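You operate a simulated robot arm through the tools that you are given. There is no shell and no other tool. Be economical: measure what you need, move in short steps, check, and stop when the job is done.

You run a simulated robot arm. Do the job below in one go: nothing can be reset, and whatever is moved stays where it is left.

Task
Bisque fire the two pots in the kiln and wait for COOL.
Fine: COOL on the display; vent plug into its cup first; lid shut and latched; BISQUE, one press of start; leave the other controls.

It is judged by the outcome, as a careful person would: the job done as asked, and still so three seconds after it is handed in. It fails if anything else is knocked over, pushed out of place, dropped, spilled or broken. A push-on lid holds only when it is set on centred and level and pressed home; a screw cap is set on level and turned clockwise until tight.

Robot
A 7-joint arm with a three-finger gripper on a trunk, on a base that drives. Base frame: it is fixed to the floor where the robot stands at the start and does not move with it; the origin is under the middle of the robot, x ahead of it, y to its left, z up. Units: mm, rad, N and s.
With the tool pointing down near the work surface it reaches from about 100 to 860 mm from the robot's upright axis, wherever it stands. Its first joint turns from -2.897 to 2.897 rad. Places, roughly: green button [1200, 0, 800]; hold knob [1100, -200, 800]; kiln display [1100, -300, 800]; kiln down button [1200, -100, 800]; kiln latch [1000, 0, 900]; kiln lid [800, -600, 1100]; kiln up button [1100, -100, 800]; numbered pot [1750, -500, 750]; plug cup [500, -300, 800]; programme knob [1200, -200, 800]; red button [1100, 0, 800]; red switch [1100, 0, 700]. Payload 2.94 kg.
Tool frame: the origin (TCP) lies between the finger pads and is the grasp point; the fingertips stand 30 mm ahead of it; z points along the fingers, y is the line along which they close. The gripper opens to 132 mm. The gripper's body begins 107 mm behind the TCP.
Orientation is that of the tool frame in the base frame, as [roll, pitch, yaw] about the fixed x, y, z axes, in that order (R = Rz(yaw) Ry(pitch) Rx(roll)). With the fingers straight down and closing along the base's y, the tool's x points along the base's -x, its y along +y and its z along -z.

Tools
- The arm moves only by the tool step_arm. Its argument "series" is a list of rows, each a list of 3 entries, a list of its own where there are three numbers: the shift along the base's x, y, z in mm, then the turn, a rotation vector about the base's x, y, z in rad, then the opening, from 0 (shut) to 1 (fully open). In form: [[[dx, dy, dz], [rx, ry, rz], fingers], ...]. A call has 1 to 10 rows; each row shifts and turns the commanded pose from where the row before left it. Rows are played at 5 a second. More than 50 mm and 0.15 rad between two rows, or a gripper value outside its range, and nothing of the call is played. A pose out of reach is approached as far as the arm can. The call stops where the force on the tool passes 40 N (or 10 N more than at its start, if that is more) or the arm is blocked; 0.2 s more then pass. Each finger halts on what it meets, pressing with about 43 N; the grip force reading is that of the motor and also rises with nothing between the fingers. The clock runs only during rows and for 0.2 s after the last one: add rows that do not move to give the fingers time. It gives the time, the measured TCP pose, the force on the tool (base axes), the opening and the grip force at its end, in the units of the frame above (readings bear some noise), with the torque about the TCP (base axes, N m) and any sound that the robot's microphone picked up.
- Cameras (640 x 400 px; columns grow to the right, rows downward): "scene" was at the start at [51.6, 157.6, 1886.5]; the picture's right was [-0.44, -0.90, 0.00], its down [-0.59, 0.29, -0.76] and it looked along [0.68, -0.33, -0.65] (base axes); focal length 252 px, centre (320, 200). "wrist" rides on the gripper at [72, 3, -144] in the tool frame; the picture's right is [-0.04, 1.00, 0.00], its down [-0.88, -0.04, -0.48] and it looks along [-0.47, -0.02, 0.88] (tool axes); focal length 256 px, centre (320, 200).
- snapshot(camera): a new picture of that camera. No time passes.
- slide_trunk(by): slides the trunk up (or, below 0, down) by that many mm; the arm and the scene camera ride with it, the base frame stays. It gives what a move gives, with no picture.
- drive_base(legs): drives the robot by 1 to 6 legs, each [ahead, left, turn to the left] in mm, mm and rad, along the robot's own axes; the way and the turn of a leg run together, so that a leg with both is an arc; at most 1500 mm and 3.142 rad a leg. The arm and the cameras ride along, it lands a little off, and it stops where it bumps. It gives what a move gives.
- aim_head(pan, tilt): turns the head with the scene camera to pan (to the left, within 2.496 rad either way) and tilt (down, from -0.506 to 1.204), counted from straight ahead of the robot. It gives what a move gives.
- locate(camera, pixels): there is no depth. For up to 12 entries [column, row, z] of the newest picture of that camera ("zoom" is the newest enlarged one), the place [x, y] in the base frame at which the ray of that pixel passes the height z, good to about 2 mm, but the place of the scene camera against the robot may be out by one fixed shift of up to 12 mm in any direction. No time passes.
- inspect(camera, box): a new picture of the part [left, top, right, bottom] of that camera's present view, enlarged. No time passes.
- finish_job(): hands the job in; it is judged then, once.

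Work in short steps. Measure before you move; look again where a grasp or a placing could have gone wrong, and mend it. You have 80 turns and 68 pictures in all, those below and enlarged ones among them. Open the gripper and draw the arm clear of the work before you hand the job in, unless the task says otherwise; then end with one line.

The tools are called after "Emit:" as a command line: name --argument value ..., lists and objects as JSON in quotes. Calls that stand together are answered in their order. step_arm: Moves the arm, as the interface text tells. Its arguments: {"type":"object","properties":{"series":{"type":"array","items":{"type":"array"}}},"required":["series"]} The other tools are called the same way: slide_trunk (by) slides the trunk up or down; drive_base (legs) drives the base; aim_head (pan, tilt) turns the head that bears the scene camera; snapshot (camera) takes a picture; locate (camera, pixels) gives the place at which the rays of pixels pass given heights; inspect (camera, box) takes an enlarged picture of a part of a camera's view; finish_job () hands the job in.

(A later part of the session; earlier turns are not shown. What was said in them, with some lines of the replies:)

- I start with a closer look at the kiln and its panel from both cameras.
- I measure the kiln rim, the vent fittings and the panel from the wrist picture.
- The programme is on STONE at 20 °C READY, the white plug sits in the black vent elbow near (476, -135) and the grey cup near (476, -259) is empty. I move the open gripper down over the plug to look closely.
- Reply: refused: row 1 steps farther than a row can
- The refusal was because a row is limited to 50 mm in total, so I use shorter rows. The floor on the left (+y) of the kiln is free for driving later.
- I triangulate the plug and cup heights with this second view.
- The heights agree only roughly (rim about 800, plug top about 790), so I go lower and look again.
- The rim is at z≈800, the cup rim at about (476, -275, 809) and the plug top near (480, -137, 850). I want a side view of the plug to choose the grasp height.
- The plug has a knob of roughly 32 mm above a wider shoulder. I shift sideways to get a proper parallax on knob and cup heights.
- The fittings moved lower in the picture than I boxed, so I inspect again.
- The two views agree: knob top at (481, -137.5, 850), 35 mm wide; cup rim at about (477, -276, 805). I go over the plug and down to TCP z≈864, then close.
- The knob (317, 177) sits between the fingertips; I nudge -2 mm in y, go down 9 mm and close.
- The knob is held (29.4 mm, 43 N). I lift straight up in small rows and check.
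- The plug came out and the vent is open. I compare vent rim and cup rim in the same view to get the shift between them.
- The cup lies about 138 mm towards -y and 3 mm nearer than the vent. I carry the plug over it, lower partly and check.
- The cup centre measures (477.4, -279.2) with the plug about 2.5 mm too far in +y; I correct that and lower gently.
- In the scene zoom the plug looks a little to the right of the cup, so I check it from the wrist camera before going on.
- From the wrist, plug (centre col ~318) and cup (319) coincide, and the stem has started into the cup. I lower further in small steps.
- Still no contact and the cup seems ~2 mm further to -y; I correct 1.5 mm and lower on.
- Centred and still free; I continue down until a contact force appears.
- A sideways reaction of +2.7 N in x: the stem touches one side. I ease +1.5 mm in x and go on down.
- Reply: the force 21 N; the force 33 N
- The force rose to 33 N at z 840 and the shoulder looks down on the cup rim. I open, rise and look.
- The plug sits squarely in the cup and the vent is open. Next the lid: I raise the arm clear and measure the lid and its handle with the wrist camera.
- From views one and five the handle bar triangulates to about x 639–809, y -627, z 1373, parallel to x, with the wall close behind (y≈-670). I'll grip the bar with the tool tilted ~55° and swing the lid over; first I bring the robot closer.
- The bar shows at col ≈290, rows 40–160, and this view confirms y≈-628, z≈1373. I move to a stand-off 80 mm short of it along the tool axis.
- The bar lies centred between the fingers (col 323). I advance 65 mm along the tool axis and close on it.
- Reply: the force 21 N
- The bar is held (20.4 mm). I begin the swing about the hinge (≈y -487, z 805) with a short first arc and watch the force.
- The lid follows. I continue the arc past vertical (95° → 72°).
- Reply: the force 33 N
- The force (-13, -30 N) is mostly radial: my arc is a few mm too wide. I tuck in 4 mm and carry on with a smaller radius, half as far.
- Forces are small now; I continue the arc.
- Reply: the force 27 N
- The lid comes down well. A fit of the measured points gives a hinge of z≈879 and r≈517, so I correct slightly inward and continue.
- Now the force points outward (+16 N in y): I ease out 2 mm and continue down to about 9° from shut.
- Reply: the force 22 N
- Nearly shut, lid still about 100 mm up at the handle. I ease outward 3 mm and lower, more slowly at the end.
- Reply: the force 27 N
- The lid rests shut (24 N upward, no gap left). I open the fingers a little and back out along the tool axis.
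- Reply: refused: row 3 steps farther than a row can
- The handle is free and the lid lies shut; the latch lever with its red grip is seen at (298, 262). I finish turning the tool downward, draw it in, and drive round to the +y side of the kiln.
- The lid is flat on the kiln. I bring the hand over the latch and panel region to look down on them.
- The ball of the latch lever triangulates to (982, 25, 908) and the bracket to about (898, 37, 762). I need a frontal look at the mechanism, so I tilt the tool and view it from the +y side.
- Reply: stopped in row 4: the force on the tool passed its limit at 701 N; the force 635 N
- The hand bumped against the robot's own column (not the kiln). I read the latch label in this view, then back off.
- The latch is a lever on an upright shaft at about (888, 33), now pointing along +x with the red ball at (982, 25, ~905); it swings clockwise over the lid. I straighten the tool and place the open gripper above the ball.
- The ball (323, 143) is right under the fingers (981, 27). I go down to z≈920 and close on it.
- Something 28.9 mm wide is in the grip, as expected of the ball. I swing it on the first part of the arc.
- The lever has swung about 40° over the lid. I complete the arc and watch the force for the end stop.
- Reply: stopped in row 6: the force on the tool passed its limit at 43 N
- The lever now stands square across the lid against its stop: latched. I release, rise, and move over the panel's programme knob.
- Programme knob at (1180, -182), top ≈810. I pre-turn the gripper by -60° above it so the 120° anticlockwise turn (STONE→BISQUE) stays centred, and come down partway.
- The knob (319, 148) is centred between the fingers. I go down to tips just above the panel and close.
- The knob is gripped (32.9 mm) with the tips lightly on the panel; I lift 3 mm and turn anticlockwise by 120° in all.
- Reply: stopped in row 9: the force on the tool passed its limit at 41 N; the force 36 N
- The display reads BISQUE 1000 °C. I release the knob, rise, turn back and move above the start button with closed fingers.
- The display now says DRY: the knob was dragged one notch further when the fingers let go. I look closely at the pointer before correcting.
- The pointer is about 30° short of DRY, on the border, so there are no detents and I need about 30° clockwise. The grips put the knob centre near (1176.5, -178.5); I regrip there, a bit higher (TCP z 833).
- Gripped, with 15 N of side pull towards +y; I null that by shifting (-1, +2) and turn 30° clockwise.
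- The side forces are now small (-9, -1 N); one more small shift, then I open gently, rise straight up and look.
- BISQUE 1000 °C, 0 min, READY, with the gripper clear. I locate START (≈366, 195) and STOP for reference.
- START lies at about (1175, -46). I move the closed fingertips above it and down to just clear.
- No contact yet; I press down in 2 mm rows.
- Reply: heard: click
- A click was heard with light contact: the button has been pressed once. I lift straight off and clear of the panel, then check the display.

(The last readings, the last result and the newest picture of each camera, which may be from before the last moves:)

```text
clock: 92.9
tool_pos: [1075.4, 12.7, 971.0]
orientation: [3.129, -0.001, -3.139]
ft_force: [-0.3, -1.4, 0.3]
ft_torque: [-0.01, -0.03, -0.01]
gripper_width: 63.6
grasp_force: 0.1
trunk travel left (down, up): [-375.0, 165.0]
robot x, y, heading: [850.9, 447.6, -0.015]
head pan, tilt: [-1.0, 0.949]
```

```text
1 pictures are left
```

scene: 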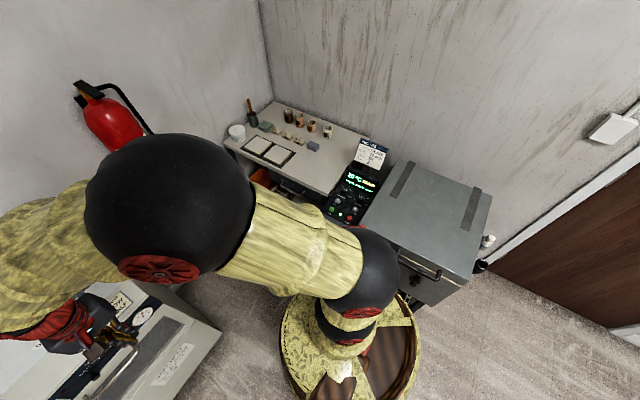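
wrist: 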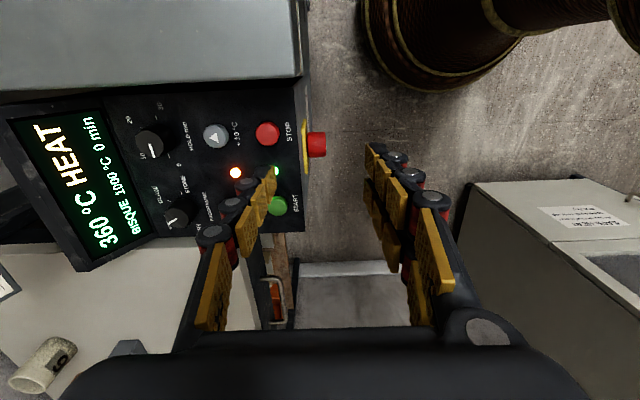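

HEAT 360 °C BISQUE 1000 °C: the firing runs. I draw the arm up and wait, listening for a signal.

Emit:
step_arm --series '[[[0, 20, 20], [0, 0, 0], 0.5], [[0, 20, 20], [0, 0, 0], 0.5], [[0, 0, 0], [0, 0, 0], 0.5], [[0, 0, 0], [0, 0, 0], 0.5], [[0, 0, 0], [0, 0, 0], 0.5], [[0, 0, 0], [0, 0, 0], 0.5], [[0, 0, 0], [0, 0, 0], 0.5], [[0, 0, 0], [0, 0, 0], 0.5], [[0, 0, 0], [0, 0, 0], 0.5], [[0, 0, 0], [0, 0, 0], 0.5]]'

Emit:
step_arm --series '[[[0, 0, 0], [0, 0, 0], 0.5], [[0, 0, 0], [0, 0, 0], 0.5], [[0, 0, 0], [0, 0, 0], 0.5], [[0, 0, 0], [0, 0, 0], 0.5], [[0, 0, 0], [0, 0, 0], 0.5], [[0, 0, 0], [0, 0, 0], 0.5], [[0, 0, 0], [0, 0, 0], 0.5], [[0, 0, 0], [0, 0, 0], 0.5], [[0, 0, 0], [0, 0, 0], 0.5], [[0, 0, 0], [0, 0, 0], 0.5]]'

Emit:
step_arm --series '[[[0, 0, 0], [0, 0, 0], 0.5], [[0, 0, 0], [0, 0, 0], 0.5], [[0, 0, 0], [0, 0, 0], 0.5], [[0, 0, 0], [0, 0, 0], 0.5], [[0, 0, 0], [0, 0, 0], 0.5], [[0, 0, 0], [0, 0, 0], 0.5], [[0, 0, 0], [0, 0, 0], 0.5], [[0, 0, 0], [0, 0, 0], 0.5], [[0, 0, 0], [0, 0, 0], 0.5], [[0, 0, 0], [0, 0, 0], 0.5]]'

Emit:
step_arm --series '[[[0, 0, 0], [0, 0, 0], 0.5], [[0, 0, 0], [0, 0, 0], 0.5], [[0, 0, 0], [0, 0, 0], 0.5], [[0, 0, 0], [0, 0, 0], 0.5], [[0, 0, 0], [0, 0, 0], 0.5], [[0, 0, 0], [0, 0, 0], 0.5], [[0, 0, 0], [0, 0, 0], 0.5], [[0, 0, 0], [0, 0, 0], 0.5], [[0, 0, 0], [0, 0, 0], 0.5], [[0, 0, 0], [0, 0, 0], 0.5]]'

Emit:
step_arm --series '[[[0, 0, 0], [0, 0, 0], 0.5], [[0, 0, 0], [0, 0, 0], 0.5], [[0, 0, 0], [0, 0, 0], 0.5], [[0, 0, 0], [0, 0, 0], 0.5], [[0, 0, 0], [0, 0, 0], 0.5], [[0, 0, 0], [0, 0, 0], 0.5], [[0, 0, 0], [0, 0, 0], 0.5], [[0, 0, 0], [0, 0, 0], 0.5], [[0, 0, 0], [0, 0, 0], 0.5], [[0, 0, 0], [0, 0, 0], 0.5]]'

Emit:
step_arm --series '[[[0, 0, 0], [0, 0, 0], 0.5], [[0, 0, 0], [0, 0, 0], 0.5], [[0, 0, 0], [0, 0, 0], 0.5], [[0, 0, 0], [0, 0, 0], 0.5], [[0, 0, 0], [0, 0, 0], 0.5], [[0, 0, 0], [0, 0, 0], 0.5], [[0, 0, 0], [0, 0, 0], 0.5], [[0, 0, 0], [0, 0, 0], 0.5], [[0, 0, 0], [0, 0, 0], 0.5], [[0, 0, 0], [0, 0, 0], 0.5]]'

```text
clock: 95.1
tool_pos: [1076.0, 53.8, 1010.9]
orientation: [3.129, 0.001, -3.141]
ft_force: [-0.6, 0.5, 0.7]
ft_torque: [0.01, 0.0, 0.0]
gripper_width: 66.1
grasp_force: 0.0
trunk travel left (down, up): [-375.0, 165.0]
robot x, y, heading: [847.4, 446.7, -0.013]
head pan, tilt: [-1.0, 0.949]
```

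```text
clock: 97.3
tool_pos: [1074.3, 53.8, 1010.4]
orientation: [3.13, 0.0, -3.14]
ft_force: [0.1, -0.4, 0.2]
ft_torque: [0.01, -0.03, -0.02]
gripper_width: 66.3
grasp_force: 0.0
trunk travel left (down, up): [-375.0, 165.0]
robot x, y, heading: [850.4, 448.8, -0.01]
head pan, tilt: [-1.0, 0.949]
```

```text
clock: 99.5
tool_pos: [1075.0, 53.8, 1011.5]
orientation: [3.13, 0.0, -3.139]
ft_force: [-0.2, -0.3, -0.1]
ft_torque: [-0.01, 0.04, 0.01]
gripper_width: 66.0
grasp_force: 0.2
trunk travel left (down, up): [-375.0, 165.0]
robot x, y, heading: [847.7, 448.9, -0.009]
head pan, tilt: [-1.0, 0.949]
```

```text
clock: 101.7
tool_pos: [1075.0, 53.2, 1010.6]
orientation: [3.131, -0.001, -3.138]
ft_force: [-0.8, -0.1, -0.3]
ft_torque: [0.02, -0.01, 0.02]
gripper_width: 65.9
grasp_force: 0.0
trunk travel left (down, up): [-375.0, 165.0]
robot x, y, heading: [846.8, 450.5, -0.013]
head pan, tilt: [-1.0, 0.949]
```

```text
clock: 103.9
tool_pos: [1074.4, 53.0, 1011.6]
orientation: [3.129, 0.001, -3.14]
ft_force: [0.4, 0.5, -0.5]
ft_torque: [0.01, 0.0, -0.05]
gripper_width: 65.9
grasp_force: 0.1
trunk travel left (down, up): [-375.0, 165.0]
robot x, y, heading: [849.1, 448.8, -0.013]
head pan, tilt: [-1.0, 0.949]
```

```text
clock: 106.1
tool_pos: [1076.5, 53.9, 1010.8]
orientation: [3.13, -0.001, -3.141]
ft_force: [-0.1, 0.1, 0.1]
ft_torque: [0.0, -0.04, 0.0]
gripper_width: 65.9
grasp_force: 0.1
trunk travel left (down, up): [-375.0, 165.0]
robot x, y, heading: [852.8, 446.5, -0.014]
head pan, tilt: [-1.0, 0.949]
```

No signal yet; with one picture left I wait well beyond the expected cycle.

Emit:
step_arm --series '[[[0, 0, 0], [0, 0, 0], 0.5], [[0, 0, 0], [0, 0, 0], 0.5], [[0, 0, 0], [0, 0, 0], 0.5], [[0, 0, 0], [0, 0, 0], 0.5], [[0, 0, 0], [0, 0, 0], 0.5], [[0, 0, 0], [0, 0, 0], 0.5], [[0, 0, 0], [0, 0, 0], 0.5], [[0, 0, 0], [0, 0, 0], 0.5], [[0, 0, 0], [0, 0, 0], 0.5], [[0, 0, 0], [0, 0, 0], 0.5]]'

Emit:
step_arm --series '[[[0, 0, 0], [0, 0, 0], 0.5], [[0, 0, 0], [0, 0, 0], 0.5], [[0, 0, 0], [0, 0, 0], 0.5], [[0, 0, 0], [0, 0, 0], 0.5], [[0, 0, 0], [0, 0, 0], 0.5], [[0, 0, 0], [0, 0, 0], 0.5], [[0, 0, 0], [0, 0, 0], 0.5], [[0, 0, 0], [0, 0, 0], 0.5], [[0, 0, 0], [0, 0, 0], 0.5], [[0, 0, 0], [0, 0, 0], 0.5]]'

Emit:
step_arm --series '[[[0, 0, 0], [0, 0, 0], 0.5], [[0, 0, 0], [0, 0, 0], 0.5], [[0, 0, 0], [0, 0, 0], 0.5], [[0, 0, 0], [0, 0, 0], 0.5], [[0, 0, 0], [0, 0, 0], 0.5], [[0, 0, 0], [0, 0, 0], 0.5], [[0, 0, 0], [0, 0, 0], 0.5], [[0, 0, 0], [0, 0, 0], 0.5], [[0, 0, 0], [0, 0, 0], 0.5], [[0, 0, 0], [0, 0, 0], 0.5]]'

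Emit:
step_arm --series '[[[0, 0, 0], [0, 0, 0], 0.5], [[0, 0, 0], [0, 0, 0], 0.5], [[0, 0, 0], [0, 0, 0], 0.5], [[0, 0, 0], [0, 0, 0], 0.5], [[0, 0, 0], [0, 0, 0], 0.5], [[0, 0, 0], [0, 0, 0], 0.5], [[0, 0, 0], [0, 0, 0], 0.5], [[0, 0, 0], [0, 0, 0], 0.5], [[0, 0, 0], [0, 0, 0], 0.5], [[0, 0, 0], [0, 0, 0], 0.5]]'

Emit:
step_arm --series '[[[0, 0, 0], [0, 0, 0], 0.5], [[0, 0, 0], [0, 0, 0], 0.5], [[0, 0, 0], [0, 0, 0], 0.5], [[0, 0, 0], [0, 0, 0], 0.5], [[0, 0, 0], [0, 0, 0], 0.5], [[0, 0, 0], [0, 0, 0], 0.5], [[0, 0, 0], [0, 0, 0], 0.5], [[0, 0, 0], [0, 0, 0], 0.5], [[0, 0, 0], [0, 0, 0], 0.5], [[0, 0, 0], [0, 0, 0], 0.5]]'

Emit:
step_arm --series '[[[0, 0, 0], [0, 0, 0], 0.5], [[0, 0, 0], [0, 0, 0], 0.5], [[0, 0, 0], [0, 0, 0], 0.5], [[0, 0, 0], [0, 0, 0], 0.5], [[0, 0, 0], [0, 0, 0], 0.5], [[0, 0, 0], [0, 0, 0], 0.5], [[0, 0, 0], [0, 0, 0], 0.5], [[0, 0, 0], [0, 0, 0], 0.5], [[0, 0, 0], [0, 0, 0], 0.5], [[0, 0, 0], [0, 0, 0], 0.5]]'

Emit:
step_arm --series '[[[0, 0, 0], [0, 0, 0], 0.5], [[0, 0, 0], [0, 0, 0], 0.5], [[0, 0, 0], [0, 0, 0], 0.5], [[0, 0, 0], [0, 0, 0], 0.5], [[0, 0, 0], [0, 0, 0], 0.5], [[0, 0, 0], [0, 0, 0], 0.5], [[0, 0, 0], [0, 0, 0], 0.5], [[0, 0, 0], [0, 0, 0], 0.5], [[0, 0, 0], [0, 0, 0], 0.5], [[0, 0, 0], [0, 0, 0], 0.5]]'

Emit:
step_arm --series '[[[0, 0, 0], [0, 0, 0], 0.5], [[0, 0, 0], [0, 0, 0], 0.5], [[0, 0, 0], [0, 0, 0], 0.5], [[0, 0, 0], [0, 0, 0], 0.5], [[0, 0, 0], [0, 0, 0], 0.5], [[0, 0, 0], [0, 0, 0], 0.5], [[0, 0, 0], [0, 0, 0], 0.5], [[0, 0, 0], [0, 0, 0], 0.5], [[0, 0, 0], [0, 0, 0], 0.5], [[0, 0, 0], [0, 0, 0], 0.5]]'

```text
clock: 108.3
tool_pos: [1074.8, 53.3, 1010.1]
orientation: [3.13, -0.001, -3.139]
ft_force: [0.1, 0.7, -0.4]
ft_torque: [0.01, 0.01, 0.0]
gripper_width: 66.0
grasp_force: 0.1
trunk travel left (down, up): [-375.0, 165.0]
robot x, y, heading: [850.2, 449.6, -0.014]
head pan, tilt: [-1.0, 0.949]
```

```text
clock: 110.5
tool_pos: [1075.2, 54.1, 1011.2]
orientation: [3.13, 0.0, -3.14]
ft_force: [0.7, 0.2, 0.2]
ft_torque: [0.02, 0.0, 0.03]
gripper_width: 66.0
grasp_force: 0.1
trunk travel left (down, up): [-375.0, 165.0]
robot x, y, heading: [846.6, 448.4, -0.014]
head pan, tilt: [-1.0, 0.949]
```

```text
clock: 112.7
tool_pos: [1074.6, 53.9, 1011.4]
orientation: [3.129, -0.001, -3.139]
ft_force: [-0.3, -0.1, -0.3]
ft_torque: [-0.03, 0.0, 0.05]
gripper_width: 66.0
grasp_force: 0.1
trunk travel left (down, up): [-375.0, 165.0]
robot x, y, heading: [845.9, 448.7, -0.014]
head pan, tilt: [-1.0, 0.949]
```

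```text
clock: 114.9
tool_pos: [1074.8, 52.7, 1010.6]
orientation: [3.13, 0.001, -3.139]
ft_force: [-0.3, 0.4, 0.2]
ft_torque: [0.01, -0.02, 0.0]
gripper_width: 65.9
grasp_force: 0.1
trunk travel left (down, up): [-375.0, 165.0]
robot x, y, heading: [848.8, 450.1, -0.016]
head pan, tilt: [-1.0, 0.949]
```

```text
clock: 117.1
tool_pos: [1075.2, 54.1, 1010.4]
orientation: [3.128, -0.001, -3.139]
ft_force: [-0.9, 0.5, 0.3]
ft_torque: [0.04, 0.01, 0.01]
gripper_width: 66.1
grasp_force: 0.0
trunk travel left (down, up): [-375.0, 165.0]
robot x, y, heading: [846.2, 451.0, -0.015]
head pan, tilt: [-1.0, 0.949]
```

```text
clock: 119.3
tool_pos: [1075.8, 53.9, 1009.9]
orientation: [3.13, 0.001, -3.14]
ft_force: [0.0, 0.1, -0.3]
ft_torque: [-0.02, 0.03, 0.0]
gripper_width: 66.3
grasp_force: 0.0
trunk travel left (down, up): [-375.0, 165.0]
robot x, y, heading: [844.8, 449.5, -0.018]
head pan, tilt: [-1.0, 0.949]
```

```text
clock: 121.5
tool_pos: [1074.3, 53.5, 1011.5]
orientation: [3.128, -0.001, -3.141]
ft_force: [0.0, -1.0, -0.1]
ft_torque: [0.0, 0.01, -0.01]
gripper_width: 66.0
grasp_force: 0.1
trunk travel left (down, up): [-375.0, 165.0]
robot x, y, heading: [849.8, 450.1, -0.012]
head pan, tilt: [-1.0, 0.949]
```

```text
clock: 123.7
tool_pos: [1075.5, 53.7, 1010.9]
orientation: [3.13, 0.0, -3.139]
ft_force: [0.0, -0.5, -0.3]
ft_torque: [0.02, 0.03, 0.0]
gripper_width: 66.0
grasp_force: 0.0
trunk travel left (down, up): [-375.0, 165.0]
robot x, y, heading: [851.9, 449.8, -0.012]
head pan, tilt: [-1.0, 0.949]
```

31 s into the cycle; I wait further before spending the last picture.

Emit:
step_arm --series '[[[0, 0, 0], [0, 0, 0], 0.5], [[0, 0, 0], [0, 0, 0], 0.5], [[0, 0, 0], [0, 0, 0], 0.5], [[0, 0, 0], [0, 0, 0], 0.5], [[0, 0, 0], [0, 0, 0], 0.5], [[0, 0, 0], [0, 0, 0], 0.5], [[0, 0, 0], [0, 0, 0], 0.5], [[0, 0, 0], [0, 0, 0], 0.5], [[0, 0, 0], [0, 0, 0], 0.5], [[0, 0, 0], [0, 0, 0], 0.5]]'

Emit:
step_arm --series '[[[0, 0, 0], [0, 0, 0], 0.5], [[0, 0, 0], [0, 0, 0], 0.5], [[0, 0, 0], [0, 0, 0], 0.5], [[0, 0, 0], [0, 0, 0], 0.5], [[0, 0, 0], [0, 0, 0], 0.5], [[0, 0, 0], [0, 0, 0], 0.5], [[0, 0, 0], [0, 0, 0], 0.5], [[0, 0, 0], [0, 0, 0], 0.5], [[0, 0, 0], [0, 0, 0], 0.5], [[0, 0, 0], [0, 0, 0], 0.5]]'

Emit:
step_arm --series '[[[0, 0, 0], [0, 0, 0], 0.5], [[0, 0, 0], [0, 0, 0], 0.5], [[0, 0, 0], [0, 0, 0], 0.5], [[0, 0, 0], [0, 0, 0], 0.5], [[0, 0, 0], [0, 0, 0], 0.5], [[0, 0, 0], [0, 0, 0], 0.5], [[0, 0, 0], [0, 0, 0], 0.5], [[0, 0, 0], [0, 0, 0], 0.5], [[0, 0, 0], [0, 0, 0], 0.5], [[0, 0, 0], [0, 0, 0], 0.5]]'

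Emit:
step_arm --series '[[[0, 0, 0], [0, 0, 0], 0.5], [[0, 0, 0], [0, 0, 0], 0.5], [[0, 0, 0], [0, 0, 0], 0.5], [[0, 0, 0], [0, 0, 0], 0.5], [[0, 0, 0], [0, 0, 0], 0.5], [[0, 0, 0], [0, 0, 0], 0.5], [[0, 0, 0], [0, 0, 0], 0.5], [[0, 0, 0], [0, 0, 0], 0.5], [[0, 0, 0], [0, 0, 0], 0.5], [[0, 0, 0], [0, 0, 0], 0.5]]'

Emit:
step_arm --series '[[[0, 0, 0], [0, 0, 0], 0.5], [[0, 0, 0], [0, 0, 0], 0.5], [[0, 0, 0], [0, 0, 0], 0.5], [[0, 0, 0], [0, 0, 0], 0.5], [[0, 0, 0], [0, 0, 0], 0.5], [[0, 0, 0], [0, 0, 0], 0.5], [[0, 0, 0], [0, 0, 0], 0.5], [[0, 0, 0], [0, 0, 0], 0.5], [[0, 0, 0], [0, 0, 0], 0.5], [[0, 0, 0], [0, 0, 0], 0.5]]'

Emit:
step_arm --series '[[[0, 0, 0], [0, 0, 0], 0.5], [[0, 0, 0], [0, 0, 0], 0.5], [[0, 0, 0], [0, 0, 0], 0.5], [[0, 0, 0], [0, 0, 0], 0.5], [[0, 0, 0], [0, 0, 0], 0.5], [[0, 0, 0], [0, 0, 0], 0.5], [[0, 0, 0], [0, 0, 0], 0.5], [[0, 0, 0], [0, 0, 0], 0.5], [[0, 0, 0], [0, 0, 0], 0.5], [[0, 0, 0], [0, 0, 0], 0.5]]'

Emit:
step_arm --series '[[[0, 0, 0], [0, 0, 0], 0.5], [[0, 0, 0], [0, 0, 0], 0.5], [[0, 0, 0], [0, 0, 0], 0.5], [[0, 0, 0], [0, 0, 0], 0.5], [[0, 0, 0], [0, 0, 0], 0.5], [[0, 0, 0], [0, 0, 0], 0.5], [[0, 0, 0], [0, 0, 0], 0.5], [[0, 0, 0], [0, 0, 0], 0.5], [[0, 0, 0], [0, 0, 0], 0.5], [[0, 0, 0], [0, 0, 0], 0.5]]'

Emit:
step_arm --series '[[[0, 0, 0], [0, 0, 0], 0.5], [[0, 0, 0], [0, 0, 0], 0.5], [[0, 0, 0], [0, 0, 0], 0.5], [[0, 0, 0], [0, 0, 0], 0.5], [[0, 0, 0], [0, 0, 0], 0.5], [[0, 0, 0], [0, 0, 0], 0.5], [[0, 0, 0], [0, 0, 0], 0.5], [[0, 0, 0], [0, 0, 0], 0.5], [[0, 0, 0], [0, 0, 0], 0.5], [[0, 0, 0], [0, 0, 0], 0.5]]'

Emit:
step_arm --series '[[[0, 0, 0], [0, 0, 0], 0.5], [[0, 0, 0], [0, 0, 0], 0.5], [[0, 0, 0], [0, 0, 0], 0.5], [[0, 0, 0], [0, 0, 0], 0.5], [[0, 0, 0], [0, 0, 0], 0.5], [[0, 0, 0], [0, 0, 0], 0.5], [[0, 0, 0], [0, 0, 0], 0.5], [[0, 0, 0], [0, 0, 0], 0.5], [[0, 0, 0], [0, 0, 0], 0.5], [[0, 0, 0], [0, 0, 0], 0.5]]'

Emit:
step_arm --series '[[[0, 0, 0], [0, 0, 0], 0.5], [[0, 0, 0], [0, 0, 0], 0.5], [[0, 0, 0], [0, 0, 0], 0.5], [[0, 0, 0], [0, 0, 0], 0.5], [[0, 0, 0], [0, 0, 0], 0.5], [[0, 0, 0], [0, 0, 0], 0.5], [[0, 0, 0], [0, 0, 0], 0.5], [[0, 0, 0], [0, 0, 0], 0.5], [[0, 0, 0], [0, 0, 0], 0.5], [[0, 0, 0], [0, 0, 0], 0.5]]'

```text
clock: 125.9
tool_pos: [1074.6, 53.2, 1012.1]
orientation: [3.129, 0.0, -3.14]
ft_force: [-0.6, -0.3, -0.1]
ft_torque: [-0.01, 0.0, 0.0]
gripper_width: 66.0
grasp_force: 0.1
trunk travel left (down, up): [-375.0, 165.0]
robot x, y, heading: [845.6, 449.1, -0.017]
head pan, tilt: [-1.0, 0.949]
```

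```text
clock: 128.1
tool_pos: [1075.4, 52.9, 1011.3]
orientation: [3.129, 0.0, -3.14]
ft_force: [0.3, 0.1, 0.4]
ft_torque: [0.02, -0.02, -0.02]
gripper_width: 65.9
grasp_force: 0.1
trunk travel left (down, up): [-375.0, 165.0]
robot x, y, heading: [846.2, 444.5, -0.015]
head pan, tilt: [-1.0, 0.949]
```

```text
clock: 130.3
tool_pos: [1076.6, 54.8, 1010.9]
orientation: [3.132, 0.001, -3.141]
ft_force: [-0.4, 0.4, 0.3]
ft_torque: [0.02, 0.02, 0.01]
gripper_width: 66.1
grasp_force: 0.0
trunk travel left (down, up): [-375.0, 165.0]
robot x, y, heading: [848.2, 449.3, -0.012]
head pan, tilt: [-1.0, 0.949]
```

```text
clock: 132.5
tool_pos: [1074.3, 53.8, 1011.8]
orientation: [3.129, 0.002, -3.14]
ft_force: [0.1, -0.1, 1.3]
ft_torque: [0.01, -0.01, -0.02]
gripper_width: 65.7
grasp_force: 0.0
trunk travel left (down, up): [-375.0, 165.0]
robot x, y, heading: [846.9, 448.5, -0.014]
head pan, tilt: [-1.0, 0.949]
```

```text
clock: 134.7
tool_pos: [1075.8, 54.9, 1011.9]
orientation: [3.13, 0.001, -3.139]
ft_force: [0.1, -0.3, -0.7]
ft_torque: [-0.02, -0.02, 0.02]
gripper_width: 66.1
grasp_force: 0.1
trunk travel left (down, up): [-375.0, 165.0]
robot x, y, heading: [847.4, 449.2, -0.017]
head pan, tilt: [-1.0, 0.949]
```

```text
clock: 136.9
tool_pos: [1075.3, 54.8, 1010.6]
orientation: [3.13, -0.001, -3.141]
ft_force: [0.9, -0.1, 0.4]
ft_torque: [-0.03, 0.03, 0.02]
gripper_width: 65.8
grasp_force: 0.1
trunk travel left (down, up): [-375.0, 165.0]
robot x, y, heading: [849.1, 446.5, -0.012]
head pan, tilt: [-1.0, 0.949]
```

```text
clock: 139.1
tool_pos: [1075.4, 54.3, 1011.5]
orientation: [3.129, -0.001, -3.14]
ft_force: [0.7, 0.4, 0.0]
ft_torque: [0.0, 0.04, 0.0]
gripper_width: 66.0
grasp_force: 0.0
trunk travel left (down, up): [-375.0, 165.0]
robot x, y, heading: [849.6, 449.7, -0.013]
head pan, tilt: [-1.0, 0.949]
```

```text
clock: 141.3
tool_pos: [1076.4, 53.5, 1011.2]
orientation: [3.128, 0.0, -3.139]
ft_force: [-0.8, -0.6, 0.2]
ft_torque: [0.01, 0.02, 0.02]
gripper_width: 65.9
grasp_force: 0.0
trunk travel left (down, up): [-375.0, 165.0]
robot x, y, heading: [849.4, 450.9, -0.012]
head pan, tilt: [-1.0, 0.949]
```

```text
clock: 143.5
tool_pos: [1074.8, 52.6, 1011.0]
orientation: [3.131, 0.0, -3.14]
ft_force: [0.8, 0.2, -0.4]
ft_torque: [-0.01, 0.03, 0.0]
gripper_width: 66.2
grasp_force: 0.0
trunk travel left (down, up): [-375.0, 165.0]
robot x, y, heading: [845.4, 448.0, -0.015]
head pan, tilt: [-1.0, 0.949]
```

```text
clock: 145.7
tool_pos: [1075.6, 53.3, 1010.1]
orientation: [3.129, 0.001, -3.141]
ft_force: [-0.2, 1.2, 0.0]
ft_torque: [0.03, 0.01, 0.0]
gripper_width: 66.0
grasp_force: 0.0
trunk travel left (down, up): [-375.0, 165.0]
robot x, y, heading: [847.7, 447.6, -0.012]
head pan, tilt: [-1.0, 0.949]
```

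Emit:
step_arm --series '[[[0, 0, 0], [0, 0, 0], 0.5], [[0, 0, 0], [0, 0, 0], 0.5], [[0, 0, 0], [0, 0, 0], 0.5], [[0, 0, 0], [0, 0, 0], 0.5], [[0, 0, 0], [0, 0, 0], 0.5], [[0, 0, 0], [0, 0, 0], 0.5], [[0, 0, 0], [0, 0, 0], 0.5], [[0, 0, 0], [0, 0, 0], 0.5], [[0, 0, 0], [0, 0, 0], 0.5], [[0, 0, 0], [0, 0, 0], 0.5]]'

Emit:
step_arm --series '[[[0, 0, 0], [0, 0, 0], 0.5], [[0, 0, 0], [0, 0, 0], 0.5], [[0, 0, 0], [0, 0, 0], 0.5], [[0, 0, 0], [0, 0, 0], 0.5], [[0, 0, 0], [0, 0, 0], 0.5], [[0, 0, 0], [0, 0, 0], 0.5], [[0, 0, 0], [0, 0, 0], 0.5], [[0, 0, 0], [0, 0, 0], 0.5], [[0, 0, 0], [0, 0, 0], 0.5], [[0, 0, 0], [0, 0, 0], 0.5]]'

Emit:
step_arm --series '[[[0, 0, 0], [0, 0, 0], 0.5], [[0, 0, 0], [0, 0, 0], 0.5], [[0, 0, 0], [0, 0, 0], 0.5], [[0, 0, 0], [0, 0, 0], 0.5], [[0, 0, 0], [0, 0, 0], 0.5], [[0, 0, 0], [0, 0, 0], 0.5], [[0, 0, 0], [0, 0, 0], 0.5], [[0, 0, 0], [0, 0, 0], 0.5], [[0, 0, 0], [0, 0, 0], 0.5], [[0, 0, 0], [0, 0, 0], 0.5]]'

Emit:
step_arm --series '[[[0, 0, 0], [0, 0, 0], 0.5], [[0, 0, 0], [0, 0, 0], 0.5], [[0, 0, 0], [0, 0, 0], 0.5], [[0, 0, 0], [0, 0, 0], 0.5], [[0, 0, 0], [0, 0, 0], 0.5], [[0, 0, 0], [0, 0, 0], 0.5], [[0, 0, 0], [0, 0, 0], 0.5], [[0, 0, 0], [0, 0, 0], 0.5], [[0, 0, 0], [0, 0, 0], 0.5], [[0, 0, 0], [0, 0, 0], 0.5]]'

Emit:
step_arm --series '[[[0, 0, 0], [0, 0, 0], 0.5], [[0, 0, 0], [0, 0, 0], 0.5], [[0, 0, 0], [0, 0, 0], 0.5], [[0, 0, 0], [0, 0, 0], 0.5], [[0, 0, 0], [0, 0, 0], 0.5], [[0, 0, 0], [0, 0, 0], 0.5], [[0, 0, 0], [0, 0, 0], 0.5], [[0, 0, 0], [0, 0, 0], 0.5], [[0, 0, 0], [0, 0, 0], 0.5], [[0, 0, 0], [0, 0, 0], 0.5]]'

Emit:
snapshot --camera "wrist"

```text
clock: 147.9
tool_pos: [1075.3, 53.1, 1010.6]
orientation: [3.128, 0.001, -3.139]
ft_force: [-0.2, 0.5, -0.1]
ft_torque: [-0.01, 0.04, 0.01]
gripper_width: 66.0
grasp_force: 0.1
trunk travel left (down, up): [-375.0, 165.0]
robot x, y, heading: [851.6, 449.0, -0.015]
head pan, tilt: [-1.0, 0.949]
```

```text
clock: 150.1
tool_pos: [1074.6, 54.6, 1010.5]
orientation: [3.128, 0.0, -3.14]
ft_force: [-0.4, 0.0, -0.4]
ft_torque: [0.0, 0.02, 0.03]
gripper_width: 65.8
grasp_force: 0.0
trunk travel left (down, up): [-375.0, 165.0]
robot x, y, heading: [845.2, 445.6, -0.013]
head pan, tilt: [-1.0, 0.949]
```

```text
clock: 152.3
tool_pos: [1074.8, 54.2, 1011.1]
orientation: [3.128, 0.0, -3.141]
ft_force: [-0.5, -0.5, 0.7]
ft_torque: [-0.03, -0.02, 0.01]
gripper_width: 66.1
grasp_force: 0.2
trunk travel left (down, up): [-375.0, 165.0]
robot x, y, heading: [847.7, 447.2, -0.012]
head pan, tilt: [-1.0, 0.949]
```

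```text
clock: 154.5
tool_pos: [1073.4, 53.5, 1011.1]
orientation: [3.129, 0.0, -3.141]
ft_force: [-0.3, 0.7, 1.1]
ft_torque: [0.03, -0.03, 0.01]
gripper_width: 65.9
grasp_force: 0.1
trunk travel left (down, up): [-375.0, 165.0]
robot x, y, heading: [847.4, 451.1, -0.011]
head pan, tilt: [-1.0, 0.949]
```

```text
clock: 156.7
tool_pos: [1075.5, 53.4, 1010.4]
orientation: [3.13, -0.001, -3.14]
ft_force: [-0.7, -0.7, 0.0]
ft_torque: [0.03, 0.01, 0.02]
gripper_width: 65.8
grasp_force: 0.1
trunk travel left (down, up): [-375.0, 165.0]
robot x, y, heading: [846.8, 448.3, -0.017]
head pan, tilt: [-1.0, 0.949]
```

```text
0 pictures are left
```

wrist: 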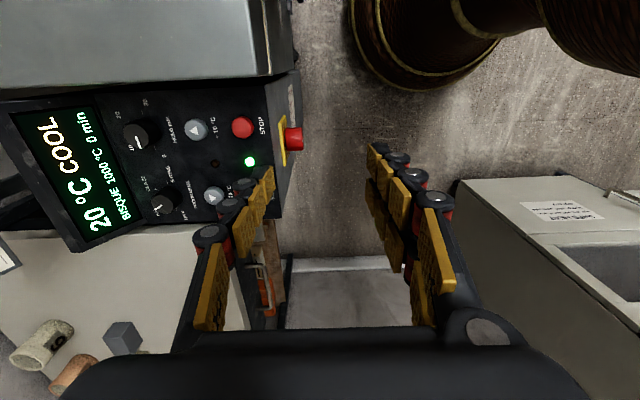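

The display reads "20 °C COOL, BISQUE 1000 °C, 0 min". The gripper is open and the arm is clear of the kiln, so I hand the job in.

Emit:
finish_job

```text
The job is handed in.
```

The bisque firing is done: the display reads COOL at 20 °C with BISQUE 1000 °C and 0 min, the vent plug is in its cup, the lid is shut and latched, and start was pressed once. Two slips on the way: the programme knob went past BISQUE to DRY and I set it back before starting, and the hand once bumped the robot's own column at about 700 N.
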